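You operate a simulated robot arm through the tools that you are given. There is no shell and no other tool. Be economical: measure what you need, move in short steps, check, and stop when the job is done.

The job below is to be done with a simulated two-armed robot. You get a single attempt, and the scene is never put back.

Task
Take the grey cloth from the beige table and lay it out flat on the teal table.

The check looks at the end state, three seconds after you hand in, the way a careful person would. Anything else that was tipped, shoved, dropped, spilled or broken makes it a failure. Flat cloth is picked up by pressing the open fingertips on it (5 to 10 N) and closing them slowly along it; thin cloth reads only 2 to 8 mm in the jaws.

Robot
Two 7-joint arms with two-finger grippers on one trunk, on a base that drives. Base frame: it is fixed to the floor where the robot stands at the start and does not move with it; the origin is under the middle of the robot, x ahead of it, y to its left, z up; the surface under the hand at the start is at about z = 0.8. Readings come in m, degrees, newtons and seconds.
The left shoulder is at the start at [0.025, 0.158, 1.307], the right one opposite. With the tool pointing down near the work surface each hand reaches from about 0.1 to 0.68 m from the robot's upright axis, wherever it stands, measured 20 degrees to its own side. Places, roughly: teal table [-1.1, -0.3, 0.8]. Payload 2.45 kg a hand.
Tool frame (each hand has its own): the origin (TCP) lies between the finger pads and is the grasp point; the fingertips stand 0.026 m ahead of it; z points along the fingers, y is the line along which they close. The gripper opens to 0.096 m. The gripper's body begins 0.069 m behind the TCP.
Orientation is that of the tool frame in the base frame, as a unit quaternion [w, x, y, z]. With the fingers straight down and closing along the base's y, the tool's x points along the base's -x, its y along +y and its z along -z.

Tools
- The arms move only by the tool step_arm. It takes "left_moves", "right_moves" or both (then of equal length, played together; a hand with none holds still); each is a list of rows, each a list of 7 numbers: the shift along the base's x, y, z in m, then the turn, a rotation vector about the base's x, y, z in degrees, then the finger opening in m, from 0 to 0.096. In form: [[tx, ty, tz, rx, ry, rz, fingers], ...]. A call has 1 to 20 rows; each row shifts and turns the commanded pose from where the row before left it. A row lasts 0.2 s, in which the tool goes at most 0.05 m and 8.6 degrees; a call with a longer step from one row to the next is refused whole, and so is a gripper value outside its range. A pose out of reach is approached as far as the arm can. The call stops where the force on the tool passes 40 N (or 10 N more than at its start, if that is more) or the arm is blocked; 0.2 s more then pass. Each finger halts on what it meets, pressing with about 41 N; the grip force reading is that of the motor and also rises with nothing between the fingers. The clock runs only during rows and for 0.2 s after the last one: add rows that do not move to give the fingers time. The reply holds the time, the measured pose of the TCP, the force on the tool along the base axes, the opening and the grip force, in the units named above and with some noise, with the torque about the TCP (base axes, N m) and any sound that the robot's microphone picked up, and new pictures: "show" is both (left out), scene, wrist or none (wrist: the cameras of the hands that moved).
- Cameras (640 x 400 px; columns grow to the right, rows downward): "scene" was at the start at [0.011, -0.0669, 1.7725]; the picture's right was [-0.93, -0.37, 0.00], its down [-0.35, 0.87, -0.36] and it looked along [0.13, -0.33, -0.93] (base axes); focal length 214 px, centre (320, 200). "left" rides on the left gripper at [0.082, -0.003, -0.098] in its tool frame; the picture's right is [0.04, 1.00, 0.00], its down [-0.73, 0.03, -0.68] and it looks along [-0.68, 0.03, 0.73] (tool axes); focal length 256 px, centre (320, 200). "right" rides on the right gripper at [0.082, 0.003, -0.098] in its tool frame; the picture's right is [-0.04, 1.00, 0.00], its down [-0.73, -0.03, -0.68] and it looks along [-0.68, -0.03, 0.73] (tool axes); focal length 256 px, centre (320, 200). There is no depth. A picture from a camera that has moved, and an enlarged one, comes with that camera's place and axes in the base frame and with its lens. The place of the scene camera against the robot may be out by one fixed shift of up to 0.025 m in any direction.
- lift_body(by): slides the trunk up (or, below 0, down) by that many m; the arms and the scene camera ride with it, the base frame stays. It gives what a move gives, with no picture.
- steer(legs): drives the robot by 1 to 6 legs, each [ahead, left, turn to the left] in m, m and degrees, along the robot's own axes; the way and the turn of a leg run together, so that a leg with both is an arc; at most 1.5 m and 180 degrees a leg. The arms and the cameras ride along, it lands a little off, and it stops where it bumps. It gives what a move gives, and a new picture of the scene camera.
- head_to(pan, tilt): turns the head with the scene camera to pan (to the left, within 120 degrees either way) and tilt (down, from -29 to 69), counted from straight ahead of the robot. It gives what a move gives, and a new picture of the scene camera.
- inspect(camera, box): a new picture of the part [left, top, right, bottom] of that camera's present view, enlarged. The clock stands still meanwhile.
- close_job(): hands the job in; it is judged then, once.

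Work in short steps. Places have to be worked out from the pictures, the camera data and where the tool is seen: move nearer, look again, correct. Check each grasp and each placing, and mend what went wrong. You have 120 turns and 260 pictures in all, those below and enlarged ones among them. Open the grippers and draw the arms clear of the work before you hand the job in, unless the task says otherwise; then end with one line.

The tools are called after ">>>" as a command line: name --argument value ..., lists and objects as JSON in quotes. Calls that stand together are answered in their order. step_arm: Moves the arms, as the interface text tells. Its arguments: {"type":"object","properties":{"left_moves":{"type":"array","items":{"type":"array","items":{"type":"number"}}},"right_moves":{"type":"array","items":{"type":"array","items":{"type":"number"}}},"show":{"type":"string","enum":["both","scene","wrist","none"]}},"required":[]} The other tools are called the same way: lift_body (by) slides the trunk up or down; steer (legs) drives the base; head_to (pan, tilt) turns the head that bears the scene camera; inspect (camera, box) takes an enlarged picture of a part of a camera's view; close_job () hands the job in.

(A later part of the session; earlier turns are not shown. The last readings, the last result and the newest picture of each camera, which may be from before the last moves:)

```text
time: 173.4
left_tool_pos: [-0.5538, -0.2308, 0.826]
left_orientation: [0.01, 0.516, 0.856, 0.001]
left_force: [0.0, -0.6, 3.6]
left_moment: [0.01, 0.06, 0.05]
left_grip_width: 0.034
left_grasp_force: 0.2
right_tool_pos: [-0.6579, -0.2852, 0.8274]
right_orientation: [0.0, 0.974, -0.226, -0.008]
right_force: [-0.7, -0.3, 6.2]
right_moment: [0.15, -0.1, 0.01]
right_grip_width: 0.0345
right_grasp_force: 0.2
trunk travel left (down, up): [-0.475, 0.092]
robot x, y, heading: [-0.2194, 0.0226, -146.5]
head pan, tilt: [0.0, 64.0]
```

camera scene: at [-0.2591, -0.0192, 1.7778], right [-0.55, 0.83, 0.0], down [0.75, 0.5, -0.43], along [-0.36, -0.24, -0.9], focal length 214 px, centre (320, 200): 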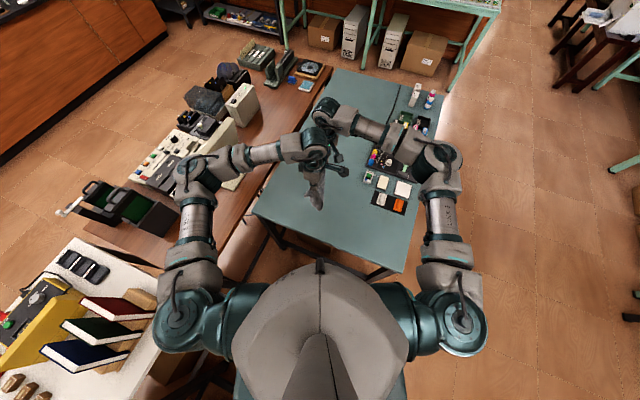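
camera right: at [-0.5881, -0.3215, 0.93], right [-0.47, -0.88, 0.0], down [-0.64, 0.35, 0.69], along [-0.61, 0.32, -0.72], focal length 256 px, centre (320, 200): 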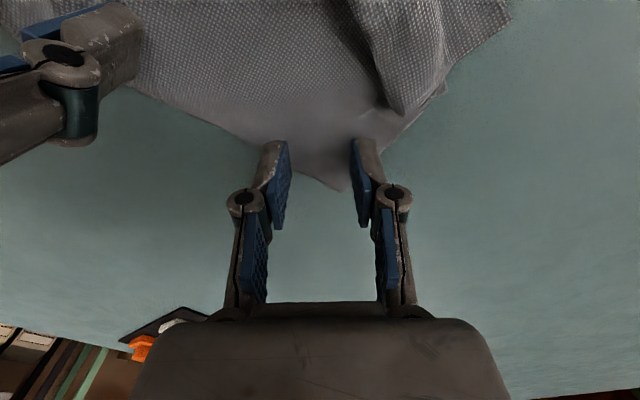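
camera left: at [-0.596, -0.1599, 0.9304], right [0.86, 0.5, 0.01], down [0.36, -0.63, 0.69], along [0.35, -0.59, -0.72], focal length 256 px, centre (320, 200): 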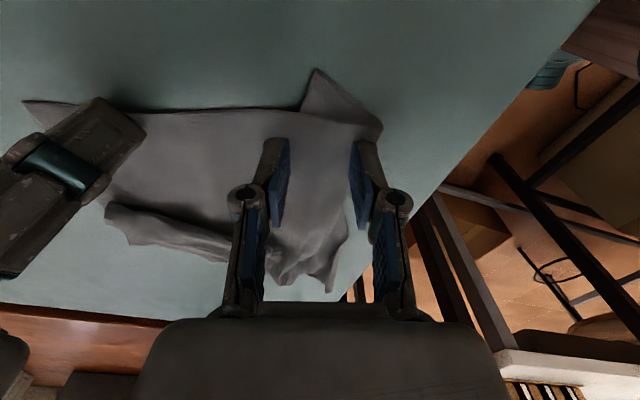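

Light contact (4–6 N); half a millimetre more and close both slowly, then lift 3 cm.

>>> step_arm --left_moves '[[0, 0, -0.0007, 0, 0, 0, 0.034], [0, 0, 0, 0, 0, 0, 0.031], [0, 0, 0, 0, 0, 0, 0.028], [0, 0, 0, 0, 0, 0, 0.025], [0, 0, 0, 0, 0, 0, 0.022], [0, 0, 0, 0, 0, 0, 0.019], [0, 0, 0, 0, 0, 0, 0.016], [0, 0, 0, 0, 0, 0, 0.013], [0, 0, 0, 0, 0, 0, 0.01], [0, 0, 0, 0, 0, 0, 0.007], [0, 0, 0, 0, 0, 0, 0.004], [0, 0, 0, 0, 0, 0, 0.001], [0, 0, 0, 0, 0, 0, 0], [0, 0, 0, 0, 0, 0, 0], [0, 0, 0.015, 0, 0, 0, 0], [0, 0, 0.015, 0, 0, 0, 0], [0, 0, 0, 0, 0, 0, 0]]' --right_moves '[[0, 0, -0.0005, 0, 0, 0, 0.034], [0, 0, 0, 0, 0, 0, 0.031], [0, 0, 0, 0, 0, 0, 0.028], [0, 0, 0, 0, 0, 0, 0.025], [0, 0, 0, 0, 0, 0, 0.022], [0, 0, 0, 0, 0, 0, 0.019], [0, 0, 0, 0, 0, 0, 0.016], [0, 0, 0, 0, 0, 0, 0.013], [0, 0, 0, 0, 0, 0, 0.01], [0, 0, 0, 0, 0, 0, 0.007], [0, 0, 0, 0, 0, 0, 0.004], [0, 0, 0, 0, 0, 0, 0.001], [0, 0, 0, 0, 0, 0, 0], [0, 0, 0, 0, 0, 0, 0], [0, 0, 0.015, 0, 0, 0, 0], [0, 0, 0.015, 0, 0, 0, 0], [0, 0, 0, 0, 0, 0, 0]]' --show "wrist"

```text
time: 177.0
left_tool_pos: [-0.5537, -0.2316, 0.8558]
left_orientation: [0.009, 0.516, 0.857, 0.001]
left_force: [0.7, -0.1, 3.5]
left_moment: [-0.02, -0.09, 0.01]
left_grip_width: 0.0008
left_grasp_force: 27.2
right_tool_pos: [-0.6565, -0.2857, 0.8561]
right_orientation: [0.0, 0.974, -0.226, -0.008]
right_force: [0.2, -0.3, -0.2]
right_moment: [0.02, 0.03, -0.02]
right_grip_width: 0.0
right_grasp_force: 28.6
trunk travel left (down, up): [-0.475, 0.092]
robot x, y, heading: [-0.2166, 0.0244, -146.2]
head pan, tilt: [0.0, 64.0]
camera right: at [-0.5829, -0.323, 0.9537], right [-0.48, -0.88, 0.0], down [-0.64, 0.35, 0.69], along [-0.61, 0.33, -0.72], focal length 256 px, centre (320, 200)
camera left: at [-0.5965, -0.1599, 0.9528], right [0.86, 0.5, 0.01], down [0.36, -0.63, 0.69], along [0.36, -0.59, -0.72], focal length 256 px, centre (320, 200)
```

right: 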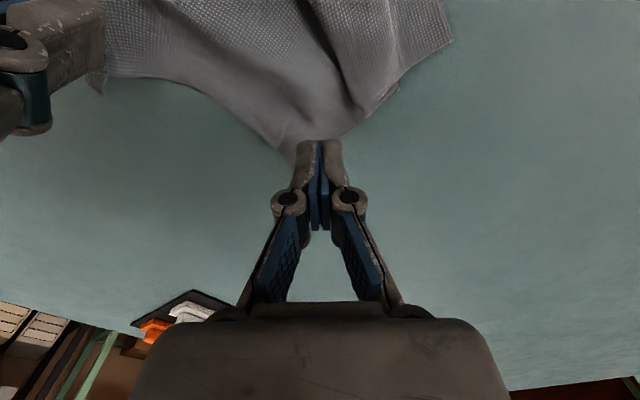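
left: 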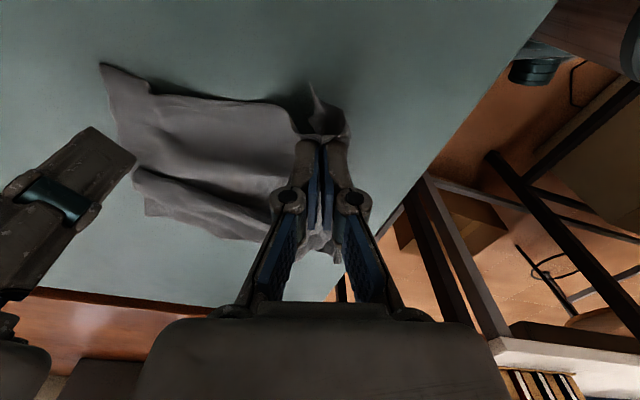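

Left holds, but the right missed. I lower the left back, reopen the right, move it 1 cm further in and press harder (~12 N).

>>> step_arm --left_moves '[[0, 0, -0.01, 0, 0, 0, 0], [0, 0, -0.01, 0, 0, 0, 0], [0, 0, 0, 0, 0, 0, 0], [0, 0, 0, 0, 0, 0, 0], [0, 0, 0, 0, 0, 0, 0], [0, 0, 0, 0, 0, 0, 0]]' --right_moves '[[0, 0, 0, 0, 0, 0, 0.036], [0.01, 0.003, 0, 0, 0, 0, 0.036], [0, 0, -0.015, 0, 0, 0, 0.036], [0, 0, -0.012, 0, 0, 0, 0.036], [0, 0, -0.002, 0, 0, 0, 0.036], [0, 0, 0, 0, 0, 0, 0.036]]' --show "wrist"

```text
time: 178.4
left_tool_pos: [-0.5517, -0.2298, 0.837]
left_orientation: [0.01, 0.515, 0.857, 0.001]
left_force: [0.8, 0.6, 0.8]
left_moment: [-0.01, 0.01, 0.02]
left_grip_width: 0.0016
left_grasp_force: 28.8
right_tool_pos: [-0.6466, -0.2826, 0.8281]
right_orientation: [0.0, 0.974, -0.226, -0.008]
right_force: [-1.1, 0.2, 2.2]
right_moment: [0.05, 0.02, 0.0]
right_grip_width: 0.0362
right_grasp_force: 0.0
trunk travel left (down, up): [-0.475, 0.092]
robot x, y, heading: [-0.2192, 0.021, -146.5]
head pan, tilt: [0.0, 64.0]
camera right: at [-0.5724, -0.32, 0.925], right [-0.47, -0.88, 0.0], down [-0.64, 0.35, 0.69], along [-0.61, 0.32, -0.72], focal length 256 px, centre (320, 200)
camera left: at [-0.5956, -0.1584, 0.9336], right [0.86, 0.5, 0.01], down [0.36, -0.63, 0.69], along [0.35, -0.59, -0.72], focal length 256 px, centre (320, 200)
```

right: 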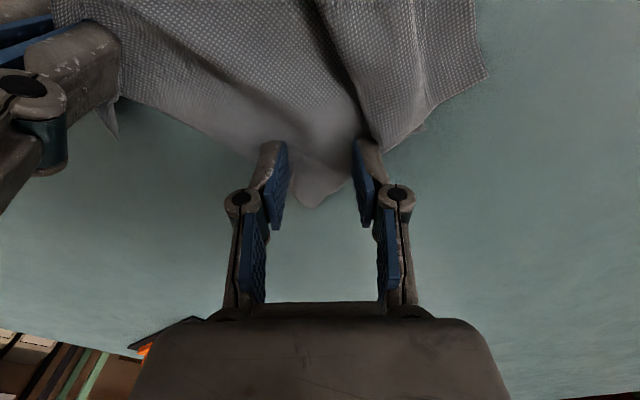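
left: 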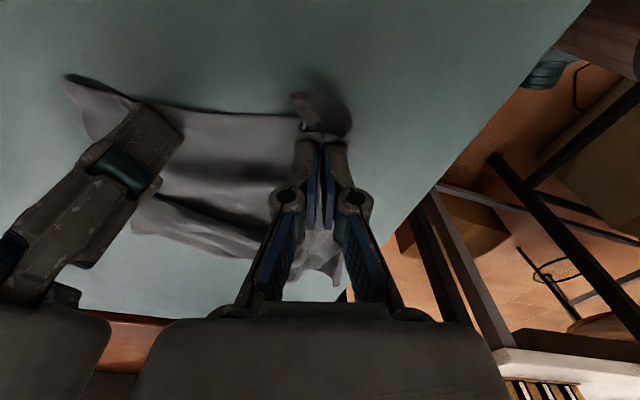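

>>> step_arm --right_moves '[[0, 0, -0.001, 0, 0, 0, 0.036], [0, 0, -0.0008, 0, 0, 0, 0.036], [0, 0, 0, 0, 0, 0, 0.036]]' --show "none"

```text
time: 179.2
left_tool_pos: [-0.5524, -0.2297, 0.8367]
left_orientation: [0.01, 0.516, 0.857, 0.002]
left_force: [-0.3, -0.4, 1.6]
left_moment: [0.0, 0.0, -0.01]
left_grip_width: 0.0045
left_grasp_force: 30.4
right_tool_pos: [-0.6463, -0.2834, 0.8266]
right_orientation: [0.002, 0.974, -0.225, -0.009]
right_force: [0.3, 0.0, 16.2]
right_moment: [-0.06, -0.07, -0.01]
right_grip_width: 0.0361
right_grasp_force: 5.7
trunk travel left (down, up): [-0.475, 0.092]
robot x, y, heading: [-0.2188, 0.0268, -146.4]
head pan, tilt: [0.0, 64.0]
```

16 N; I close the right slowly and lift both 3 cm.

>>> step_arm --right_moves '[[0, 0, 0.0002, 0, 0, 0, 0.033], [0, 0, 0, 0, 0, 0, 0.03], [0, 0, 0, 0, 0, 0, 0.027], [0, 0, 0, 0, 0, 0, 0.024], [0, 0, 0, 0, 0, 0, 0.021], [0, 0, 0, 0, 0, 0, 0.018], [0, 0, 0, 0, 0, 0, 0.015], [0, 0, 0, 0, 0, 0, 0.012], [0, 0, 0, 0, 0, 0, 0.009], [0, 0, 0, 0, 0, 0, 0.006], [0, 0, 0, 0, 0, 0, 0.003], [0, 0, 0, 0, 0, 0, 0], [0, 0, 0, 0, 0, 0, 0], [0, 0, 0, 0, 0, 0, 0], [0, 0, 0.015, 0, 0, 0, 0], [0, 0, 0.015, 0, 0, 0, 0], [0, 0, 0, 0, 0, 0, 0]]' --show "wrist"

```text
time: 182.8
left_tool_pos: [-0.5522, -0.2296, 0.8375]
left_orientation: [0.011, 0.515, 0.857, 0.002]
left_force: [-1.5, -0.8, 0.2]
left_moment: [-0.02, -0.01, -0.01]
left_grip_width: 0.0047
left_grasp_force: 31.7
right_tool_pos: [-0.647, -0.2813, 0.8549]
right_orientation: [0.0, 0.974, -0.226, -0.008]
right_force: [0.5, 0.7, -0.6]
right_moment: [0.01, 0.01, 0.02]
right_grip_width: 0.0027
right_grasp_force: 29.5
trunk travel left (down, up): [-0.475, 0.092]
robot x, y, heading: [-0.2207, 0.0246, -146.2]
head pan, tilt: [0.0, 64.0]
camera right: at [-0.5731, -0.319, 0.9528], right [-0.48, -0.88, 0.0], down [-0.64, 0.35, 0.69], along [-0.61, 0.33, -0.72], focal length 256 px, centre (320, 200)
```

right: 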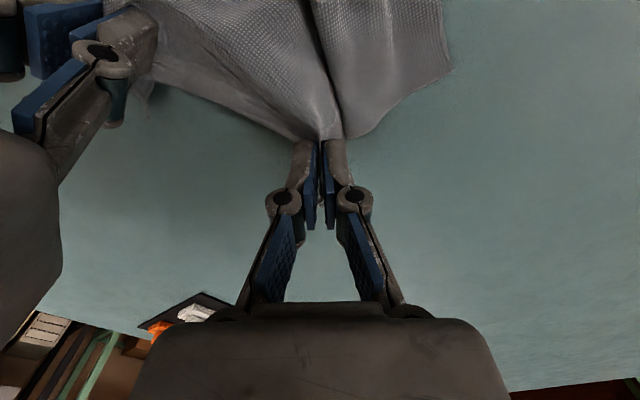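

Both hold now. I lift both together and look whether the flap was caught too.

>>> step_arm --left_moves '[[0, 0, 0.025, 0, 0, 0, 0], [0, 0, 0.025, 0, 0, 0, 0], [0, 0, 0.025, 0, 0, 0, 0], [0, 0, 0.025, 0, 0, 0, 0], [0, 0, 0.025, 0, 0, 0, 0], [0, 0, 0.025, 0, 0, 0, 0], [0, 0, 0.025, 0, 0, 0, 0], [0, 0, 0.025, 0, 0, 0, 0], [0, 0, 0.025, 0, 0, 0, 0], [0, 0, 0.025, 0, 0, 0, 0], [0, 0, 0.025, 0, 0, 0, 0], [0, 0, 0, 0, 0, 0, 0], [0, 0, 0, 0, 0, 0, 0], [0, 0, 0, 0, 0, 0, 0]]' --right_moves '[[0, 0, 0.01, 0, 0, 0, 0], [0, 0, 0.02, 0, 0, 0, 0], [0, 0, 0.025, 0, 0, 0, 0], [0, 0, 0.025, 0, 0, 0, 0], [0, 0, 0.025, 0, 0, 0, 0], [0, 0, 0.025, 0, 0, 0, 0], [0, 0, 0.025, 0, 0, 0, 0], [0, 0, 0.025, 0, 0, 0, 0], [0, 0, 0.025, 0, 0, 0, 0], [0, 0, 0.025, 0, 0, 0, 0], [0, 0, 0.025, 0, 0, 0, 0], [0, 0, 0, 0, 0, 0, 0], [0, 0, 0, 0, 0, 0, 0], [0, 0, 0, 0, 0, 0, 0]]' --show "wrist"

>>> inspect --camera "scene" --box '[248, 150, 376, 230]'

```text
time: 185.8
left_tool_pos: [-0.5513, -0.2303, 1.1113]
left_orientation: [0.01, 0.516, 0.857, 0.001]
left_force: [-1.0, -0.1, -1.3]
left_moment: [0.02, -0.06, 0.03]
left_grip_width: 0.0041
left_grasp_force: 32.6
right_tool_pos: [-0.6441, -0.2835, 1.1114]
right_orientation: [0.001, 0.974, -0.226, -0.009]
right_force: [0.6, 0.4, 2.1]
right_moment: [0.2, -0.11, -0.01]
right_grip_width: 0.0035
right_grasp_force: 38.3
trunk travel left (down, up): [-0.475, 0.092]
robot x, y, heading: [-0.2188, 0.0217, -146.5]
head pan, tilt: [0.0, 64.0]
camera right: at [-0.5713, -0.3218, 1.21], right [-0.47, -0.88, 0.01], down [-0.64, 0.35, 0.69], along [-0.61, 0.32, -0.72], focal length 256 px, centre (320, 200)
camera left: at [-0.5949, -0.16, 1.2077], right [0.86, 0.5, 0.01], down [0.36, -0.63, 0.69], along [0.35, -0.59, -0.72], focal length 256 px, centre (320, 200)
```

right: 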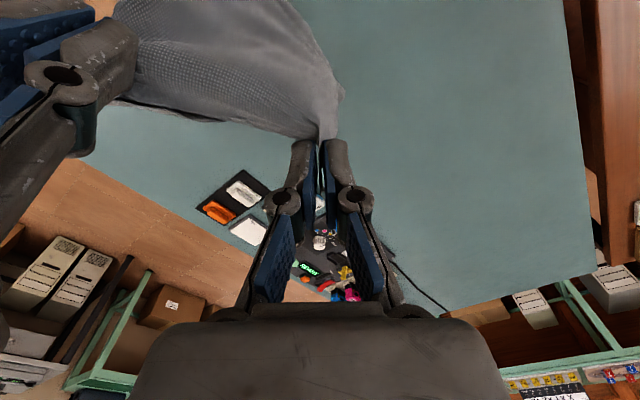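
left: 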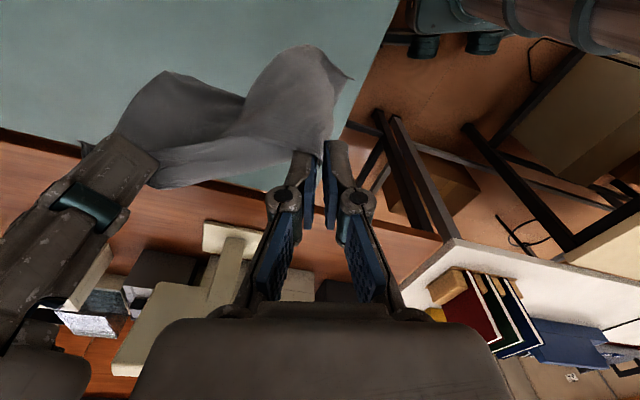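

```text
5.00 times, centred on (312, 190) of scene
camera zoom: at [-0.2579, -0.0207, 1.7776], right [-0.55, 0.83, 0.0], down [0.75, 0.5, -0.43], along [-0.36, -0.24, -0.9], focal length 1072 px, centre (360, 250)
```

zoom: 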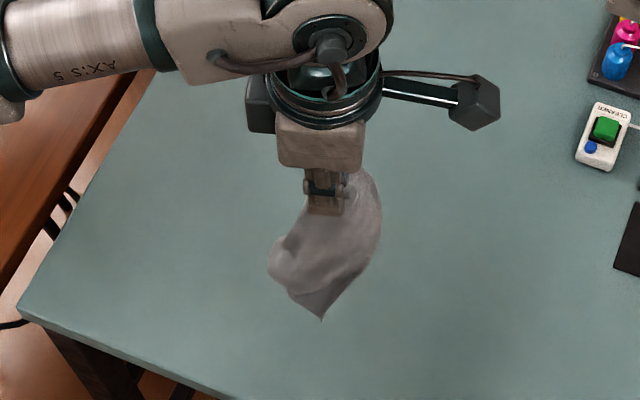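

Both corners hold. I shift back 9 cm (-y), let it settle, then lower and lay it with both hands moving toward +y.

>>> step_arm --left_moves '[[0.007, -0.03, 0, 0, 0, 0, 0], [0.007, -0.03, 0, 0, 0, 0, 0], [0.006, -0.03, 0, 0, 0, 0, 0], [0, 0, 0, 0, 0, 0, 0], [0, 0, 0, 0, 0, 0, 0], [0, 0, 0, 0, 0, 0, 0], [0, 0, -0.03, 0, 0, 0, 0], [0, 0, -0.02, 0, 0, 0, 0], [-0.009, 0.028, -0.015, 0, 0, 0, 0], [-0.009, 0.028, -0.02, 0, 0, 0, 0], [-0.009, 0.028, -0.025, 0, 0, 0, 0], [-0.009, 0.028, -0.03, 0, 0, 0, 0], [-0.009, 0.028, -0.035, 0, 0, 0, 0], [-0.008, 0.024, -0.035, 0, 0, 0, 0], [-0.005, 0.015, -0.03, 0, 0, 0, 0], [-0.003, 0.01, -0.02, 0, 0, 0, 0], [-0.003, 0.01, -0.013, 0, 0, 0, 0], [0, 0, 0, 0, 0, 0, 0]]' --right_moves '[[0.007, -0.03, 0, 0, 0, 0, 0], [0.007, -0.03, 0, 0, 0, 0, 0], [0.006, -0.03, 0, 0, 0, 0, 0], [0, 0, 0, 0, 0, 0, 0], [0, 0, 0, 0, 0, 0, 0], [0, 0, 0, 0, 0, 0, 0], [0, 0, -0.03, 0, 0, 0, 0], [0, 0, -0.02, 0, 0, 0, 0], [-0.009, 0.028, -0.015, 0, 0, 0, 0], [-0.009, 0.028, -0.02, 0, 0, 0, 0], [-0.009, 0.028, -0.025, 0, 0, 0, 0], [-0.009, 0.028, -0.03, 0, 0, 0, 0], [-0.009, 0.028, -0.035, 0, 0, 0, 0], [-0.008, 0.024, -0.035, 0, 0, 0, 0], [-0.005, 0.015, -0.03, 0, 0, 0, 0], [-0.003, 0.01, -0.02, 0, 0, 0, 0], [-0.003, 0.01, -0.013, 0, 0, 0, 0], [0, 0, 0, 0, 0, 0, 0]]' --show "wrist"

>>> inspect --camera "scene" --box '[264, 160, 392, 240]'

```text
time: 189.6
left_tool_pos: [-0.5966, -0.1229, 0.8396]
left_orientation: [0.011, 0.516, 0.857, 0.001]
left_force: [-0.9, -0.8, -0.2]
left_moment: [-0.01, 0.02, 0.02]
left_grip_width: 0.0047
left_grasp_force: 33.7
right_tool_pos: [-0.6913, -0.1734, 0.8389]
right_orientation: [-0.001, 0.974, -0.226, -0.009]
right_force: [0.0, 0.9, 0.2]
right_moment: [0.02, 0.04, 0.02]
right_grip_width: 0.0039
right_grasp_force: 31.1
trunk travel left (down, up): [-0.475, 0.092]
robot x, y, heading: [-0.2203, 0.0192, -146.5]
head pan, tilt: [0.0, 64.0]
camera right: at [-0.6171, -0.2105, 0.9364], right [-0.47, -0.88, 0.0], down [-0.64, 0.35, 0.69], along [-0.61, 0.33, -0.72], focal length 256 px, centre (320, 200)
camera left: at [-0.6392, -0.0516, 0.9353], right [0.86, 0.5, 0.01], down [0.36, -0.63, 0.69], along [0.35, -0.59, -0.72], focal length 256 px, centre (320, 200)
```

right: 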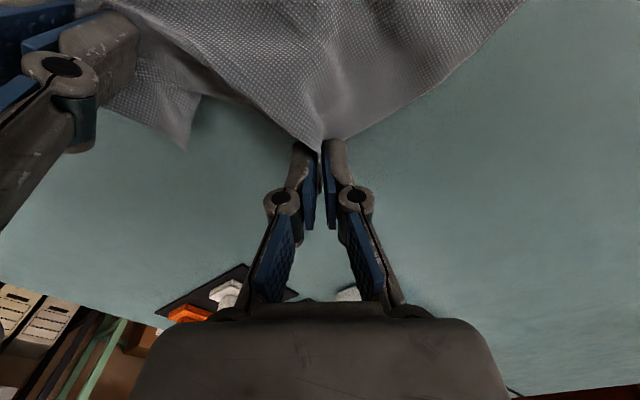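
left: 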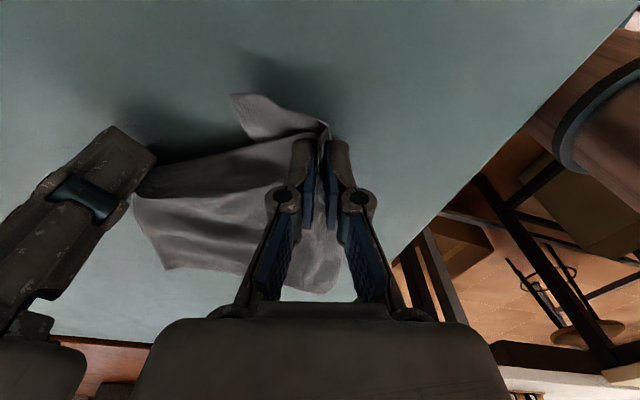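

```text
5.00 times, centred on (328, 200) of scene
camera zoom: at [-0.2568, -0.0223, 1.7777], right [-0.55, 0.83, 0.0], down [0.75, 0.5, -0.43], along [-0.36, -0.24, -0.9], focal length 1072 px, centre (280, 200)
```

zoom: 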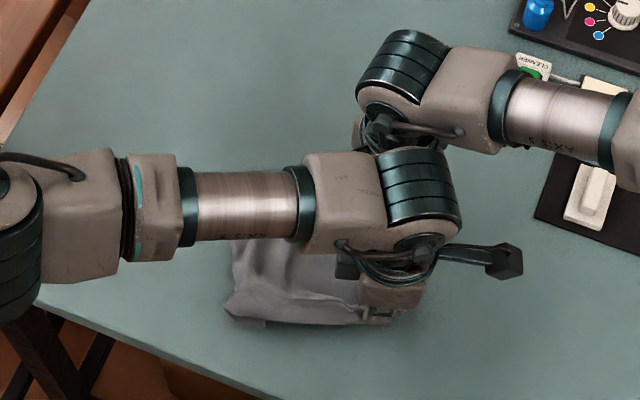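

Laid nicely. I spread the hands slightly along the edge and pull a bit further, then lower and release.

>>> step_arm --left_moves '[[0.004, 0.008, 0, 0, 0, 0, 0], [0.004, 0.008, 0, 0, 0, 0, 0], [0.004, 0.006, -0.004, 0, 0, 0, 0], [0.002, 0.002, -0.005, 0, 0, 0, 0], [0, 0, -0.002, 0, 0, 0, 0], [0, 0, 0, 0, 0, 0, 0.006], [0, 0, 0, 0, 0, 0, 0.014], [0, 0, 0, 0, 0, 0, 0.022], [0, 0, 0, 0, 0, 0, 0.03], [0, 0, 0.01, 0, 0, 0, 0.03], [0, 0, 0.04, 0, 0, 0, 0.03], [0, 0, 0.045, 0, 0, 0, 0.03], [0.03, 0, 0.03, 0, 0, 0, 0.03]]' --right_moves '[[-0.005, 0.004, 0, 0, 0, 0, 0], [-0.005, 0.004, 0, 0, 0, 0, 0], [-0.003, 0.003, -0.004, 0, 0, 0, 0], [-0.001, 0.001, -0.005, 0, 0, 0, 0], [0, 0, -0.002, 0, 0, 0, 0], [0, 0, 0, 0, 0, 0, 0.006], [0, 0, 0, 0, 0, 0, 0.014], [0, 0, 0, 0, 0, 0, 0.022], [0, 0, 0, 0, 0, 0, 0.03], [0, 0, 0.01, 0, 0, 0, 0.03], [0, 0, 0.04, 0, 0, 0, 0.03], [0, 0, 0.045, 0, 0, 0, 0.03], [-0.03, 0.02, 0.02, 0, 0, 0, 0.03]]' --show "none"

>>> step_arm --left_moves '[[0.04, 0, 0.02, 0, 0, 0, 0.03], [0.04, -0.02, 0, 0, 0, 0, 0.03], [0.03, -0.03, 0, 0, 0, 0, 0.03], [0, -0.04, 0, 0, 0, 0, 0.03], [0, -0.045, 0, 0, 0, 0, 0.03], [0, -0.045, 0, 0, 0, 0, 0.03]]' --right_moves '[[-0.0, 0.04, 0.02, 0, 0, 7, 0.03], [0, 0.04, 0.0, 0, 0, 7, 0.03], [0, 0.04, 0.0, 0, 0, 7, 0.03], [0, 0.03, 0.0, 0, 0, 7, 0.03], [0, 0, 0, 0, 0, 7, 0.03], [0, 0, 0, 0, 0, 7, 0.03]]' --show "wrist"

>>> inspect --camera "scene" --box '[280, 170, 392, 240]'

```text
time: 192.4
left_tool_pos: [-0.5532, -0.0963, 0.9525]
left_orientation: [0.01, 0.514, 0.857, 0.0]
left_force: [0.0, -0.5, 0.7]
left_moment: [-0.01, 0.03, 0.04]
left_grip_width: 0.03
left_grasp_force: 0.1
right_tool_pos: [-0.7366, -0.14, 0.9423]
right_orientation: [0.001, 0.974, -0.226, -0.008]
right_force: [0.7, -1.1, -0.1]
right_moment: [-0.02, -0.02, 0.0]
right_grip_width: 0.0299
right_grasp_force: 0.2
trunk travel left (down, up): [-0.475, 0.092]
robot x, y, heading: [-0.2208, 0.0229, -146.2]
head pan, tilt: [0.0, 64.0]
```

```text
time: 193.8
left_tool_pos: [-0.4414, -0.2809, 0.9716]
left_orientation: [0.009, 0.517, 0.856, 0.002]
left_force: [-0.5, -0.9, 0.3]
left_moment: [0.04, 0.01, 0.0]
left_grip_width: 0.0299
left_grasp_force: 0.1
right_tool_pos: [-0.7355, 0.0081, 0.9633]
right_orientation: [0.002, 0.99, 0.14, -0.007]
right_force: [-0.5, -0.3, 0.1]
right_moment: [0.01, 0.03, 0.02]
right_grip_width: 0.0299
right_grasp_force: 0.2
trunk travel left (down, up): [-0.475, 0.092]
robot x, y, heading: [-0.2197, 0.0253, -146.3]
head pan, tilt: [0.0, 64.0]
camera right: at [-0.6534, 0.0302, 1.061], right [0.24, -0.97, 0.0], down [-0.7, -0.17, 0.69], along [-0.67, -0.17, -0.72], focal length 256 px, centre (320, 200)
camera left: at [-0.4836, -0.2091, 1.0696], right [0.86, 0.5, 0.01], down [0.36, -0.63, 0.69], along [0.35, -0.59, -0.72], focal length 256 px, centre (320, 200)
```

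right: 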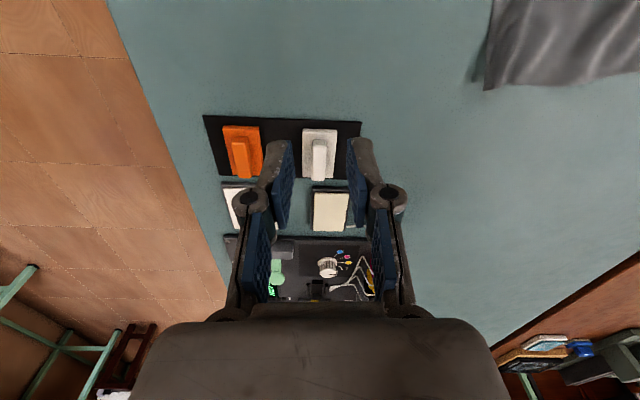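
left: 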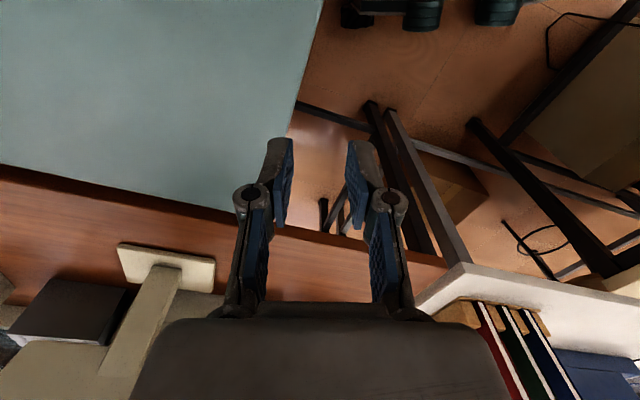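

```text
5.71 times, centred on (336, 205) of scene
camera zoom: at [-0.2559, -0.0224, 1.7775], right [-0.55, 0.83, 0.0], down [0.75, 0.5, -0.43], along [-0.36, -0.24, -0.9], focal length 1226 px, centre (229, 171)
```

zoom: 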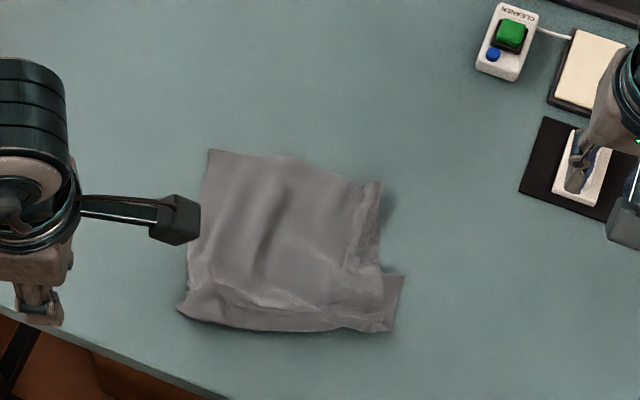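

Very close now: a nearly flat rectangle with margins folded at the near/right sides. I zoom in for details.

>>> inspect --camera "scene" --box '[308, 192, 356, 232]'

>>> step_arm --right_moves '[[0.04, 0.0, 0.02, 0, 0, 8, 0.03], [0.04, 0.0, 0.02, 0, 0, 8, 0.03], [0.04, 0.0, 0.02, 0, 0, 8, 0.03], [0, 0.0, 0.0, 0, 0, 8, 0.03], [0, 0.0, 0.0, 0, 0, 8, 0.03], [0, 0.0, 0.0, 0, 0, 8, 0.03]]' --show "wrist"

```text
10.00 times, centred on (332, 212) of scene
camera zoom: at [-0.2559, -0.0224, 1.7775], right [-0.55, 0.83, 0.0], down [0.75, 0.5, -0.43], along [-0.36, -0.24, -0.9], focal length 2145 px, centre (200, 80)
```

zoom: 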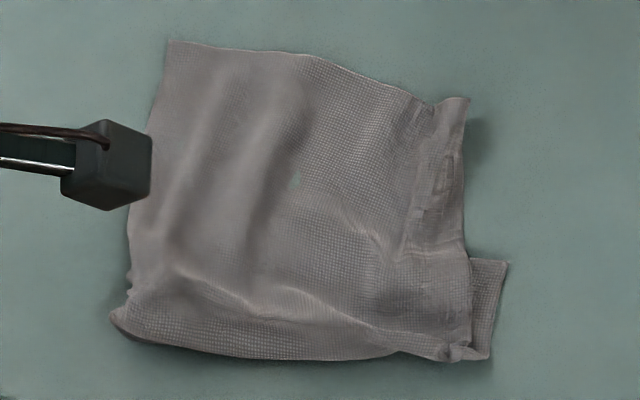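

```text
time: 195.2
left_tool_pos: [-0.4411, -0.279, 0.9724]
left_orientation: [0.01, 0.515, 0.857, 0.002]
left_force: [-0.6, -0.6, -0.2]
left_moment: [0.01, 0.05, 0.0]
left_grip_width: 0.0296
left_grasp_force: 0.0
right_tool_pos: [-0.6147, 0.007, 1.0211]
right_orientation: [0.006, 0.848, 0.53, -0.004]
right_force: [-1.2, 0.3, -0.3]
right_moment: [-0.01, 0.01, 0.02]
right_grip_width: 0.03
right_grasp_force: 0.0
trunk travel left (down, up): [-0.475, 0.092]
robot x, y, heading: [-0.2201, 0.0235, -146.3]
head pan, tilt: [0.0, 64.0]
camera right: at [-0.5758, 0.0825, 1.1197], right [0.88, -0.47, 0.01], down [-0.35, -0.64, 0.69], along [-0.32, -0.61, -0.72], focal length 256 px, centre (320, 200)
```

right: 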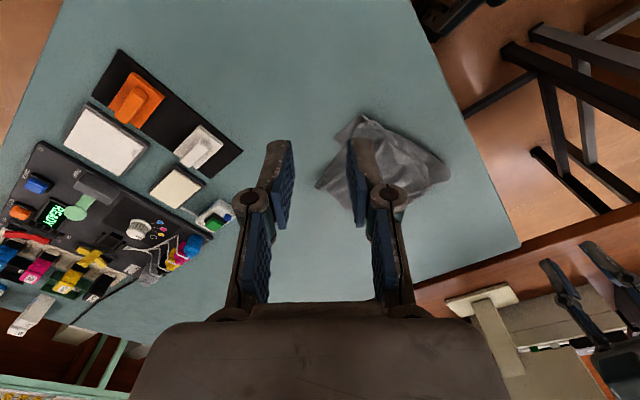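

The near strip (~5 cm) is folded under, with its true corner sticking out on the right at (-0.635,-0.085). Plan: right hand presses the top layer as an anchor at (-0.69,-0.21); left hand pinches the protruding corner and pulls it out toward (-0.54,-0.04). First set the anchor.

>>> step_arm --right_moves '[[-0.007, -0.02, 0, 0, 0, -8, 0.01], [-0.007, -0.02, 0, 0, 0, -8, 0.01], [-0.007, -0.02, 0, 0, 0, -8, 0.01], [-0.007, -0.02, 0, 0, 0, -8, 0.01], [-0.007, -0.02, 0, 0, 0, -8, 0.01], [-0.007, -0.02, -0.02, 0, 0, -8, 0.01], [-0.007, -0.02, -0.02, 0, 0, -8, 0.01], [-0.007, -0.02, -0.02, 0, 0, -8, 0.01], [-0.007, -0.02, -0.02, 0, 0, -8, 0.01], [-0.007, -0.02, -0.02, 0, 0, -8, 0.01], [-0.007, -0.017, -0.02, 0, 0, -8, 0.01], [0, 0, -0.035, 0, 0, 0, 0.01], [0, 0, -0.02, 0, 0, 0, 0.01]]' --show "wrist"

```text
time: 198.0
left_tool_pos: [-0.4417, -0.2784, 0.973]
left_orientation: [0.01, 0.516, 0.857, 0.002]
left_force: [1.1, 0.1, 0.8]
left_moment: [-0.02, 0.0, 0.01]
left_grip_width: 0.0299
left_grasp_force: 0.1
right_tool_pos: [-0.6954, -0.207, 0.8457]
right_orientation: [0.0, 0.978, -0.209, -0.008]
right_force: [0.1, -0.7, -0.6]
right_moment: [0.01, 0.01, -0.01]
right_grip_width: 0.0101
right_grasp_force: 0.0
trunk travel left (down, up): [-0.475, 0.092]
robot x, y, heading: [-0.2233, 0.0213, -146.3]
head pan, tilt: [0.0, 64.0]
camera right: at [-0.6191, -0.2427, 0.9431], right [-0.45, -0.9, 0.0], down [-0.65, 0.32, 0.69], along [-0.62, 0.3, -0.72], focal length 256 px, centre (320, 200)
```

right: 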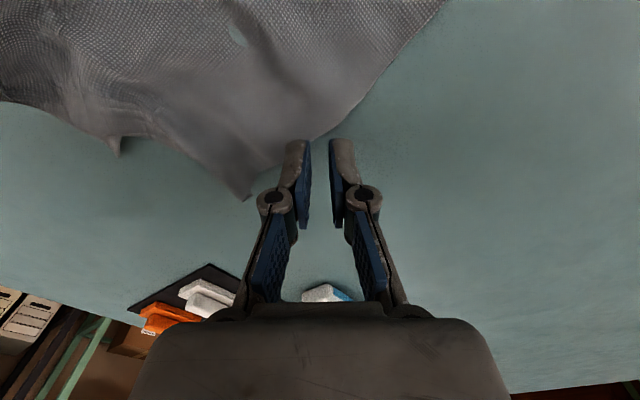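

The fingers are at the far edge; I move 3 cm inward and press.

>>> step_arm --right_moves '[[0.02, 0.0, 0.01, 0, 0, 0, 0.01], [0.012, 0.0, 0.0, 0, 0, 0, 0.01], [0, 0, -0.015, 0, 0, 0, 0.01], [0, 0, -0.012, 0, 0, 0, 0.01], [0, 0, -0.002, 0, 0, 0, 0.01], [0, 0, 0, 0, 0, 0, 0.01]]' --left_moves '[[0, 0.04, 0, 0, 0, 0, 0.03], [0, 0.04, 0, 0, 0, 0, 0.03], [0, 0.04, 0, 0, 0, 0, 0.03], [0, 0.04, 0, 0, 0, 0, 0.03], [-0.02, 0.035, 0, 0, 0, 0, 0.03], [-0.04, 0.01, 0, 0, 0, 0, 0.03]]' --show "wrist"

```text
time: 199.4
left_tool_pos: [-0.5026, -0.0696, 0.9733]
left_orientation: [0.01, 0.516, 0.857, 0.001]
left_force: [-0.5, 0.0, 0.0]
left_moment: [0.0, 0.01, 0.02]
left_grip_width: 0.0301
left_grasp_force: 0.0
right_tool_pos: [-0.6615, -0.2076, 0.8274]
right_orientation: [0.002, 0.978, -0.21, -0.008]
right_force: [-0.4, 0.8, 7.5]
right_moment: [0.11, -0.09, 0.02]
right_grip_width: 0.0101
right_grasp_force: 0.3
trunk travel left (down, up): [-0.475, 0.092]
robot x, y, heading: [-0.219, 0.0249, -146.4]
head pan, tilt: [0.0, 64.0]
camera right: at [-0.586, -0.2426, 0.9252], right [-0.44, -0.9, 0.01], down [-0.65, 0.33, 0.69], along [-0.62, 0.3, -0.72], focal length 256 px, centre (320, 200)
camera left: at [-0.5456, 0.0015, 1.0691], right [0.86, 0.5, 0.01], down [0.36, -0.63, 0.69], along [0.36, -0.59, -0.72], focal length 256 px, centre (320, 200)
```

right: 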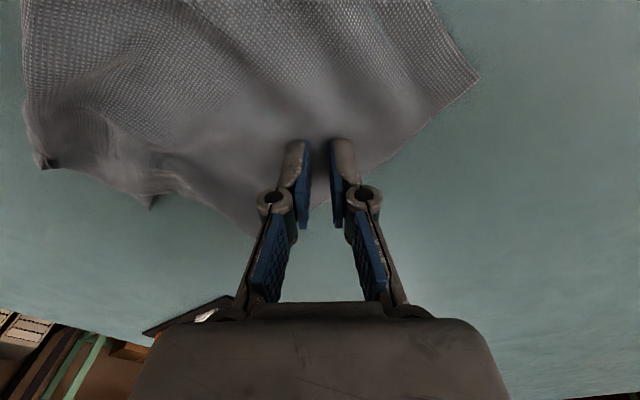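
left: 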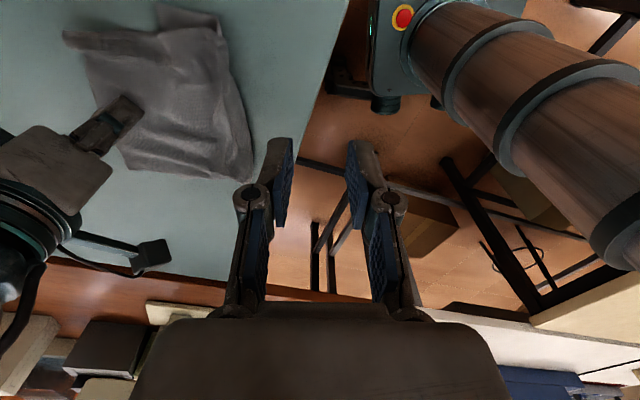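

Anchor set (7.5 N). I bring the left hand to the protruding corner strip at (-0.6235,-0.09).

>>> step_arm --left_moves '[[-0.03, -0.005, 0, 0, 0, -8, 0.03], [-0.03, -0.005, 0, 0, 0, 0, 0.03], [-0.03, -0.005, 0, 0, 0, 0, 0.03], [-0.031, -0.006, -0.02, 0, 0, 0, 0.03], [0, 0, -0.035, 0, 0, 0, 0.03], [0, 0, -0.035, 0, 0, 0, 0.03], [0, 0, -0.035, 0, 0, 0, 0.03], [0, 0, -0.012, 0, 0, 0, 0.03], [0, 0, 0, 0, 0, 0, 0.03]]' --show "wrist"

```text
time: 200.2
left_tool_pos: [-0.5803, -0.0789, 0.9725]
left_orientation: [0.016, 0.584, 0.811, 0.001]
left_force: [0.8, -1.2, 0.9]
left_moment: [-0.02, 0.03, 0.0]
left_grip_width: 0.03
left_grasp_force: 0.2
right_tool_pos: [-0.6653, -0.2043, 0.8273]
right_orientation: [0.002, 0.977, -0.212, -0.009]
right_force: [0.0, -0.1, 0.3]
right_moment: [-0.01, 0.0, 0.0]
right_grip_width: 0.0099
right_grasp_force: 0.1
trunk travel left (down, up): [-0.475, 0.092]
robot x, y, heading: [-0.2189, 0.0258, -146.3]
head pan, tilt: [0.0, 64.0]
stopped in row 4 (left hand): the force on the tool passed its limit at 69 N (the readings are from after the stop); the commanded pose is now the measured one
camera left: at [-0.6129, -0.0022, 1.0682], right [0.93, 0.36, 0.02], down [0.24, -0.67, 0.7], along [0.26, -0.65, -0.72], focal length 256 px, centre (320, 200)
```

left: 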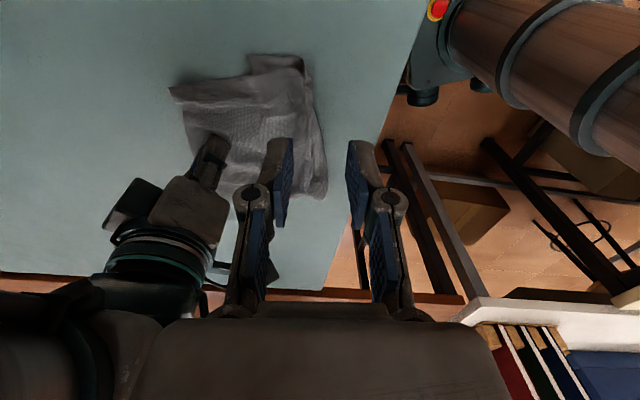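

The left arm touched the right forearm; I back off and swap roles: left will anchor from its own side, right will pull the corner.

>>> step_arm --left_moves '[[0.03, 0.0, 0.02, 0, 0, 0, 0.01], [0.04, -0.02, 0.02, 0, 0, 0, 0.01], [0.03, -0.035, 0, 0, 0, -7, 0.01], [0, -0.045, 0, 0, 0, -7, 0.01], [0, -0.045, 0, 0, 0, -7, 0.01], [0, -0.045, 0, 0, 0, -7, 0.01], [0, -0.01, 0, 0, 0, -7, 0.01], [0, 0, 0, 0, 0, -7, 0.01]]' --right_moves '[[0, 0, 0.02, 0, 0, 0, 0.01], [0, 0, 0.04, 0, 0, 0, 0.01], [0, 0.02, 0.04, 0, 0, 8, 0.03], [0, 0.03, 0.03, 0, 0, 8, 0.03], [0, 0.04, 0, 0, 0, 8, 0.03], [0, 0.04, 0, 0, 0, 8, 0.03], [0, 0.02, 0, 0, 0, 8, 0.03], [0, 0.01, 0, 0, 0, 8, 0.03]]' --show "none"

>>> inspect --camera "scene" --box '[296, 180, 376, 240]'

```text
time: 202.0
left_tool_pos: [-0.4812, -0.2819, 1.0134]
left_orientation: [0.014, 0.836, 0.548, -0.004]
left_force: [0.4, 0.2, 0.1]
left_moment: [-0.03, -0.02, 0.0]
left_grip_width: 0.01
left_grasp_force: 0.2
right_tool_pos: [-0.6646, -0.0436, 0.9575]
right_orientation: [0.006, 0.979, 0.204, -0.008]
right_force: [-0.2, -0.9, 0.0]
right_moment: [-0.02, 0.02, 0.0]
right_grip_width: 0.03
right_grasp_force: 0.1
trunk travel left (down, up): [-0.475, 0.092]
robot x, y, heading: [-0.2215, 0.0224, -146.4]
head pan, tilt: [0.0, 64.0]
```

```text
6.67 times, centred on (336, 210) of scene
camera zoom: at [-0.2584, -0.0178, 1.7775], right [-0.55, 0.83, 0.0], down [0.75, 0.5, -0.43], along [-0.36, -0.24, -0.9], focal length 1430 px, centre (213, 133)
```

zoom: 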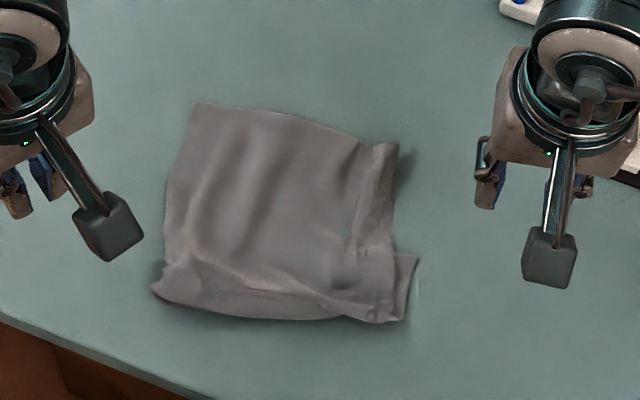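

The cloth is unchanged. I place the left as anchor (turned so its camera points to the robot) and the right over the protruding corner.

>>> step_arm --left_moves '[[-0.02, 0.012, 0, 0, 0, -8, 0.01], [-0.02, 0.012, 0, 0, 0, -8, 0.01], [-0.02, 0.012, -0.02, 0, 0, -8, 0.01], [-0.02, 0.012, -0.03, 0, 0, -8, 0.01], [-0.02, 0.012, -0.03, 0, 0, -8, 0.01], [-0.004, 0.01, -0.03, 0, 0, -5, 0.01], [0, 0, -0.03, 0, 0, 0, 0.01], [0, 0, -0.03, 0, 0, 0, 0.01]]' --right_moves '[[0, 0, 0, 0, 0, 8, 0.03], [0, 0, 0, 0, 0, 8, 0.03], [0.008, 0, 0, 0, 0, 8, 0.03], [0.008, -0.005, 0, 0, 0, 8, 0.03], [0.008, -0.01, -0.02, 0, 0, 8, 0.03], [0.008, -0.01, -0.02, 0, 0, 8, 0.03], [0.008, -0.01, -0.01, 0, 0, 8, 0.03], [0.001, -0.01, -0.01, 0, 0, 8, 0.03]]' --show "wrist"

```text
time: 203.8
left_tool_pos: [-0.5846, -0.2124, 0.8409]
left_orientation: [0.011, 0.982, 0.188, -0.011]
left_force: [-0.4, 0.4, 0.0]
left_moment: [0.02, 0.02, -0.04]
left_grip_width: 0.01
left_grasp_force: 0.1
right_tool_pos: [-0.6222, -0.0893, 0.8985]
right_orientation: [0.009, 0.721, 0.693, -0.003]
right_force: [-0.1, -0.9, 0.5]
right_moment: [0.02, 0.0, 0.01]
right_grip_width: 0.0299
right_grasp_force: 0.0
trunk travel left (down, up): [-0.475, 0.092]
robot x, y, heading: [-0.2191, 0.024, -146.4]
head pan, tilt: [0.0, 64.0]
camera right: at [-0.6164, -0.0051, 0.996], right [1.0, -0.08, 0.01], down [-0.07, -0.72, 0.69], along [-0.05, -0.69, -0.72], focal length 256 px, centre (320, 200)
camera left: at [-0.5083, -0.1764, 0.9366], right [0.4, -0.92, 0.02], down [-0.66, -0.28, 0.7], along [-0.63, -0.29, -0.72], focal length 256 px, centre (320, 200)
```

right: 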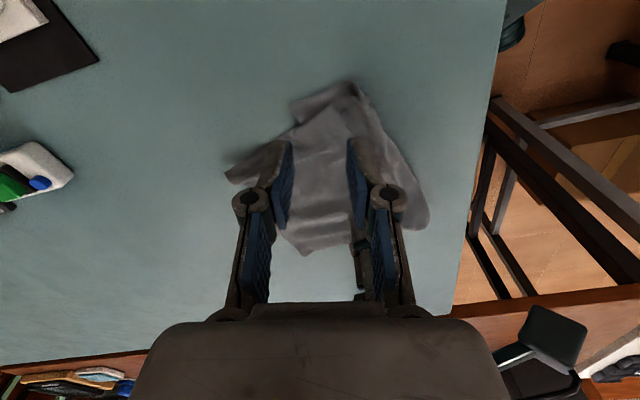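
left: 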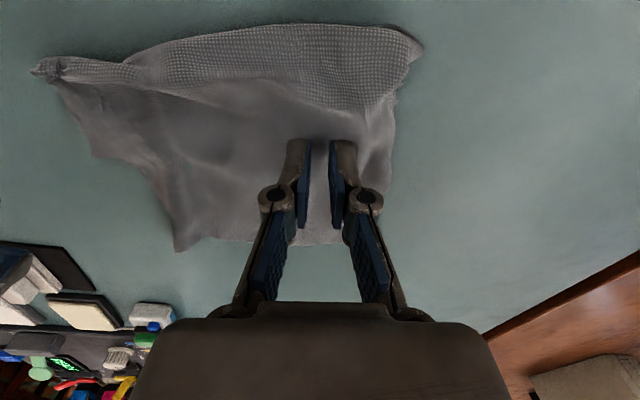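

>>> step_arm --left_moves '[[0, 0, -0.008, 0, 0, 0, 0.01], [0, 0, -0.005, 0, 0, 0, 0.01], [0, 0, -0.002, 0, 0, 0, 0.01], [0, 0, 0, 0, 0, 0, 0.01]]' --right_moves '[[0, 0.001, -0.035, 0, 0, 0, 0.03], [0, 0, -0.025, 0, 0, 0, 0.03], [0, 0, -0.009, 0, 0, 0, 0.03], [0, 0, -0.002, 0, 0, 0, 0.03]]' --show "wrist"

```text
time: 204.8
left_tool_pos: [-0.5838, -0.2104, 0.828]
left_orientation: [0.011, 0.982, 0.187, -0.01]
left_force: [0.8, 0.4, 6.4]
left_moment: [0.11, -0.07, -0.02]
left_grip_width: 0.0093
left_grasp_force: 0.1
right_tool_pos: [-0.6231, -0.0876, 0.8283]
right_orientation: [0.01, 0.723, 0.691, -0.004]
right_force: [-0.7, 0.5, 2.3]
right_moment: [0.03, -0.04, -0.02]
right_grip_width: 0.0301
right_grasp_force: 0.2
trunk travel left (down, up): [-0.475, 0.092]
robot x, y, heading: [-0.218, 0.0234, -146.3]
head pan, tilt: [0.0, 64.0]
camera right: at [-0.6162, -0.0029, 0.9253], right [1.0, -0.08, 0.01], down [-0.07, -0.72, 0.69], along [-0.05, -0.69, -0.72], focal length 256 px, centre (320, 200)
camera left: at [-0.5078, -0.1747, 0.9237], right [0.4, -0.91, 0.02], down [-0.66, -0.28, 0.7], along [-0.63, -0.29, -0.72], focal length 256 px, centre (320, 200)
```

right: 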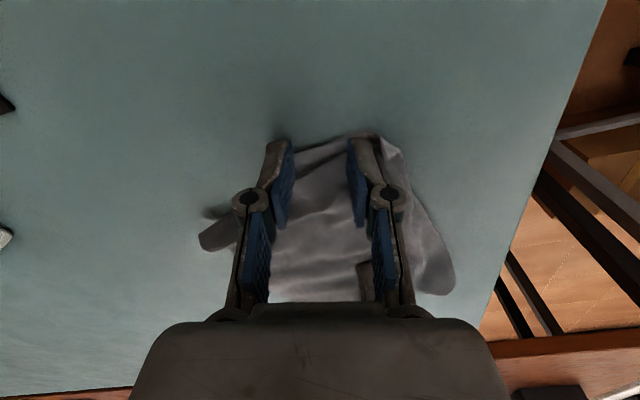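
left: 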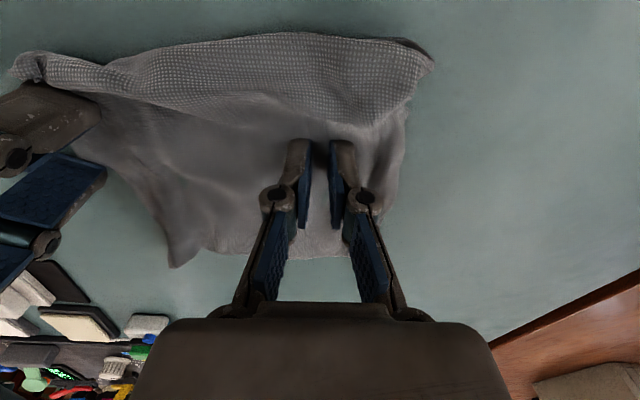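

>>> step_arm --right_moves '[[0.001, -0.002, -0.001, 0, 0, 0, 0.03], [0, 0, -0.0007, 0, 0, 0, 0.03], [0, 0, 0, 0, 0, 0, 0.03]]' --show "none"

```text
time: 205.6
left_tool_pos: [-0.583, -0.21, 0.8282]
left_orientation: [0.011, 0.982, 0.188, -0.01]
left_force: [-0.3, -0.1, 3.8]
left_moment: [0.06, -0.01, -0.01]
left_grip_width: 0.0099
left_grasp_force: 0.1
right_tool_pos: [-0.6223, -0.0901, 0.8259]
right_orientation: [0.01, 0.722, 0.692, -0.006]
right_force: [1.1, -0.5, 19.4]
right_moment: [0.05, -0.08, -0.01]
right_grip_width: 0.0303
right_grasp_force: 5.4
trunk travel left (down, up): [-0.475, 0.092]
robot x, y, heading: [-0.218, 0.0238, -146.2]
head pan, tilt: [0.0, 64.0]
```

Right 19 N: ease 0.5 mm, close slowly; left press slightly more.

>>> step_arm --right_moves '[[0, 0, 0.0005, 0, 0, 0, 0.027], [0, 0, 0, 0, 0, 0, 0.024], [0, 0, 0, 0, 0, 0, 0.021], [0, 0, 0, 0, 0, 0, 0.018], [0, 0, 0, 0, 0, 0, 0.015], [0, 0, 0, 0, 0, 0, 0.012], [0, 0, 0, 0, 0, 0, 0.009], [0, 0, 0, 0, 0, 0, 0.006], [0, 0, 0, 0, 0, 0, 0.003], [0, 0, 0, 0, 0, 0, 0], [0, 0, 0, 0, 0, 0, 0], [0, 0, 0, 0, 0, 0, 0], [0, 0, 0.01, 0, 0, 0, 0], [0, 0, 0, 0, 0, 0, 0]]' --left_moves '[[0, 0, -0.0008, 0, 0, 0, 0.01], [0, 0, 0, 0, 0, 0, 0.01], [0, 0, 0, 0, 0, 0, 0.01], [0, 0, 0, 0, 0, 0, 0.01], [0, 0, 0, 0, 0, 0, 0.01], [0, 0, 0, 0, 0, 0, 0.01], [0, 0, 0, 0, 0, 0, 0.01], [0, 0, 0, 0, 0, 0, 0.01], [0, 0, 0, 0, 0, 0, 0.01], [0, 0, 0, 0, 0, 0, 0.01], [0, 0, 0, 0, 0, 0, 0.01], [0, 0, 0, 0, 0, 0, 0.01], [0, 0, 0, 0, 0, 0, 0.01], [0, 0, 0, 0, 0, 0, 0.01]]' --show "wrist"

```text
time: 208.6
left_tool_pos: [-0.5845, -0.2099, 0.8269]
left_orientation: [0.012, 0.982, 0.187, -0.01]
left_force: [1.7, 0.6, 12.7]
left_moment: [0.24, -0.1, 0.03]
left_grip_width: 0.0097
left_grasp_force: 0.0
right_tool_pos: [-0.6222, -0.0884, 0.8363]
right_orientation: [0.009, 0.723, 0.691, -0.004]
right_force: [0.7, 0.4, 3.2]
right_moment: [-0.06, 0.05, 0.0]
right_grip_width: 0.0037
right_grasp_force: 32.0
trunk travel left (down, up): [-0.475, 0.092]
robot x, y, heading: [-0.2182, 0.0232, -146.1]
head pan, tilt: [0.0, 64.0]
camera right: at [-0.6153, -0.0033, 0.9341], right [1.0, -0.08, 0.01], down [-0.07, -0.72, 0.69], along [-0.05, -0.69, -0.72], focal length 256 px, centre (320, 200)
camera left: at [-0.5076, -0.1737, 0.9234], right [0.4, -0.91, 0.02], down [-0.66, -0.28, 0.7], along [-0.63, -0.29, -0.72], focal length 256 px, centre (320, 200)
```

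right: 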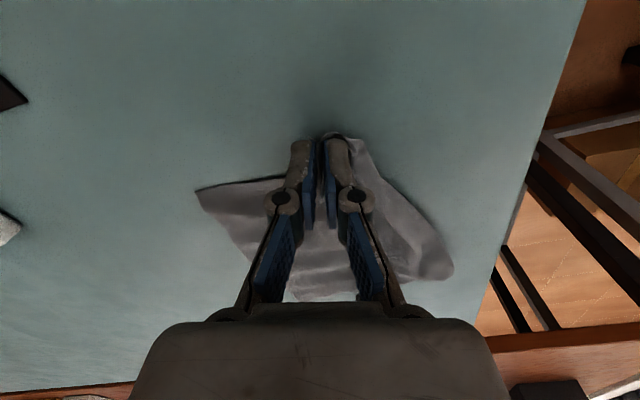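
left: 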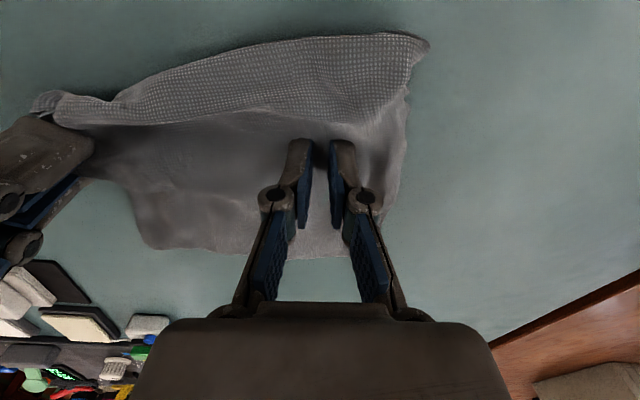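

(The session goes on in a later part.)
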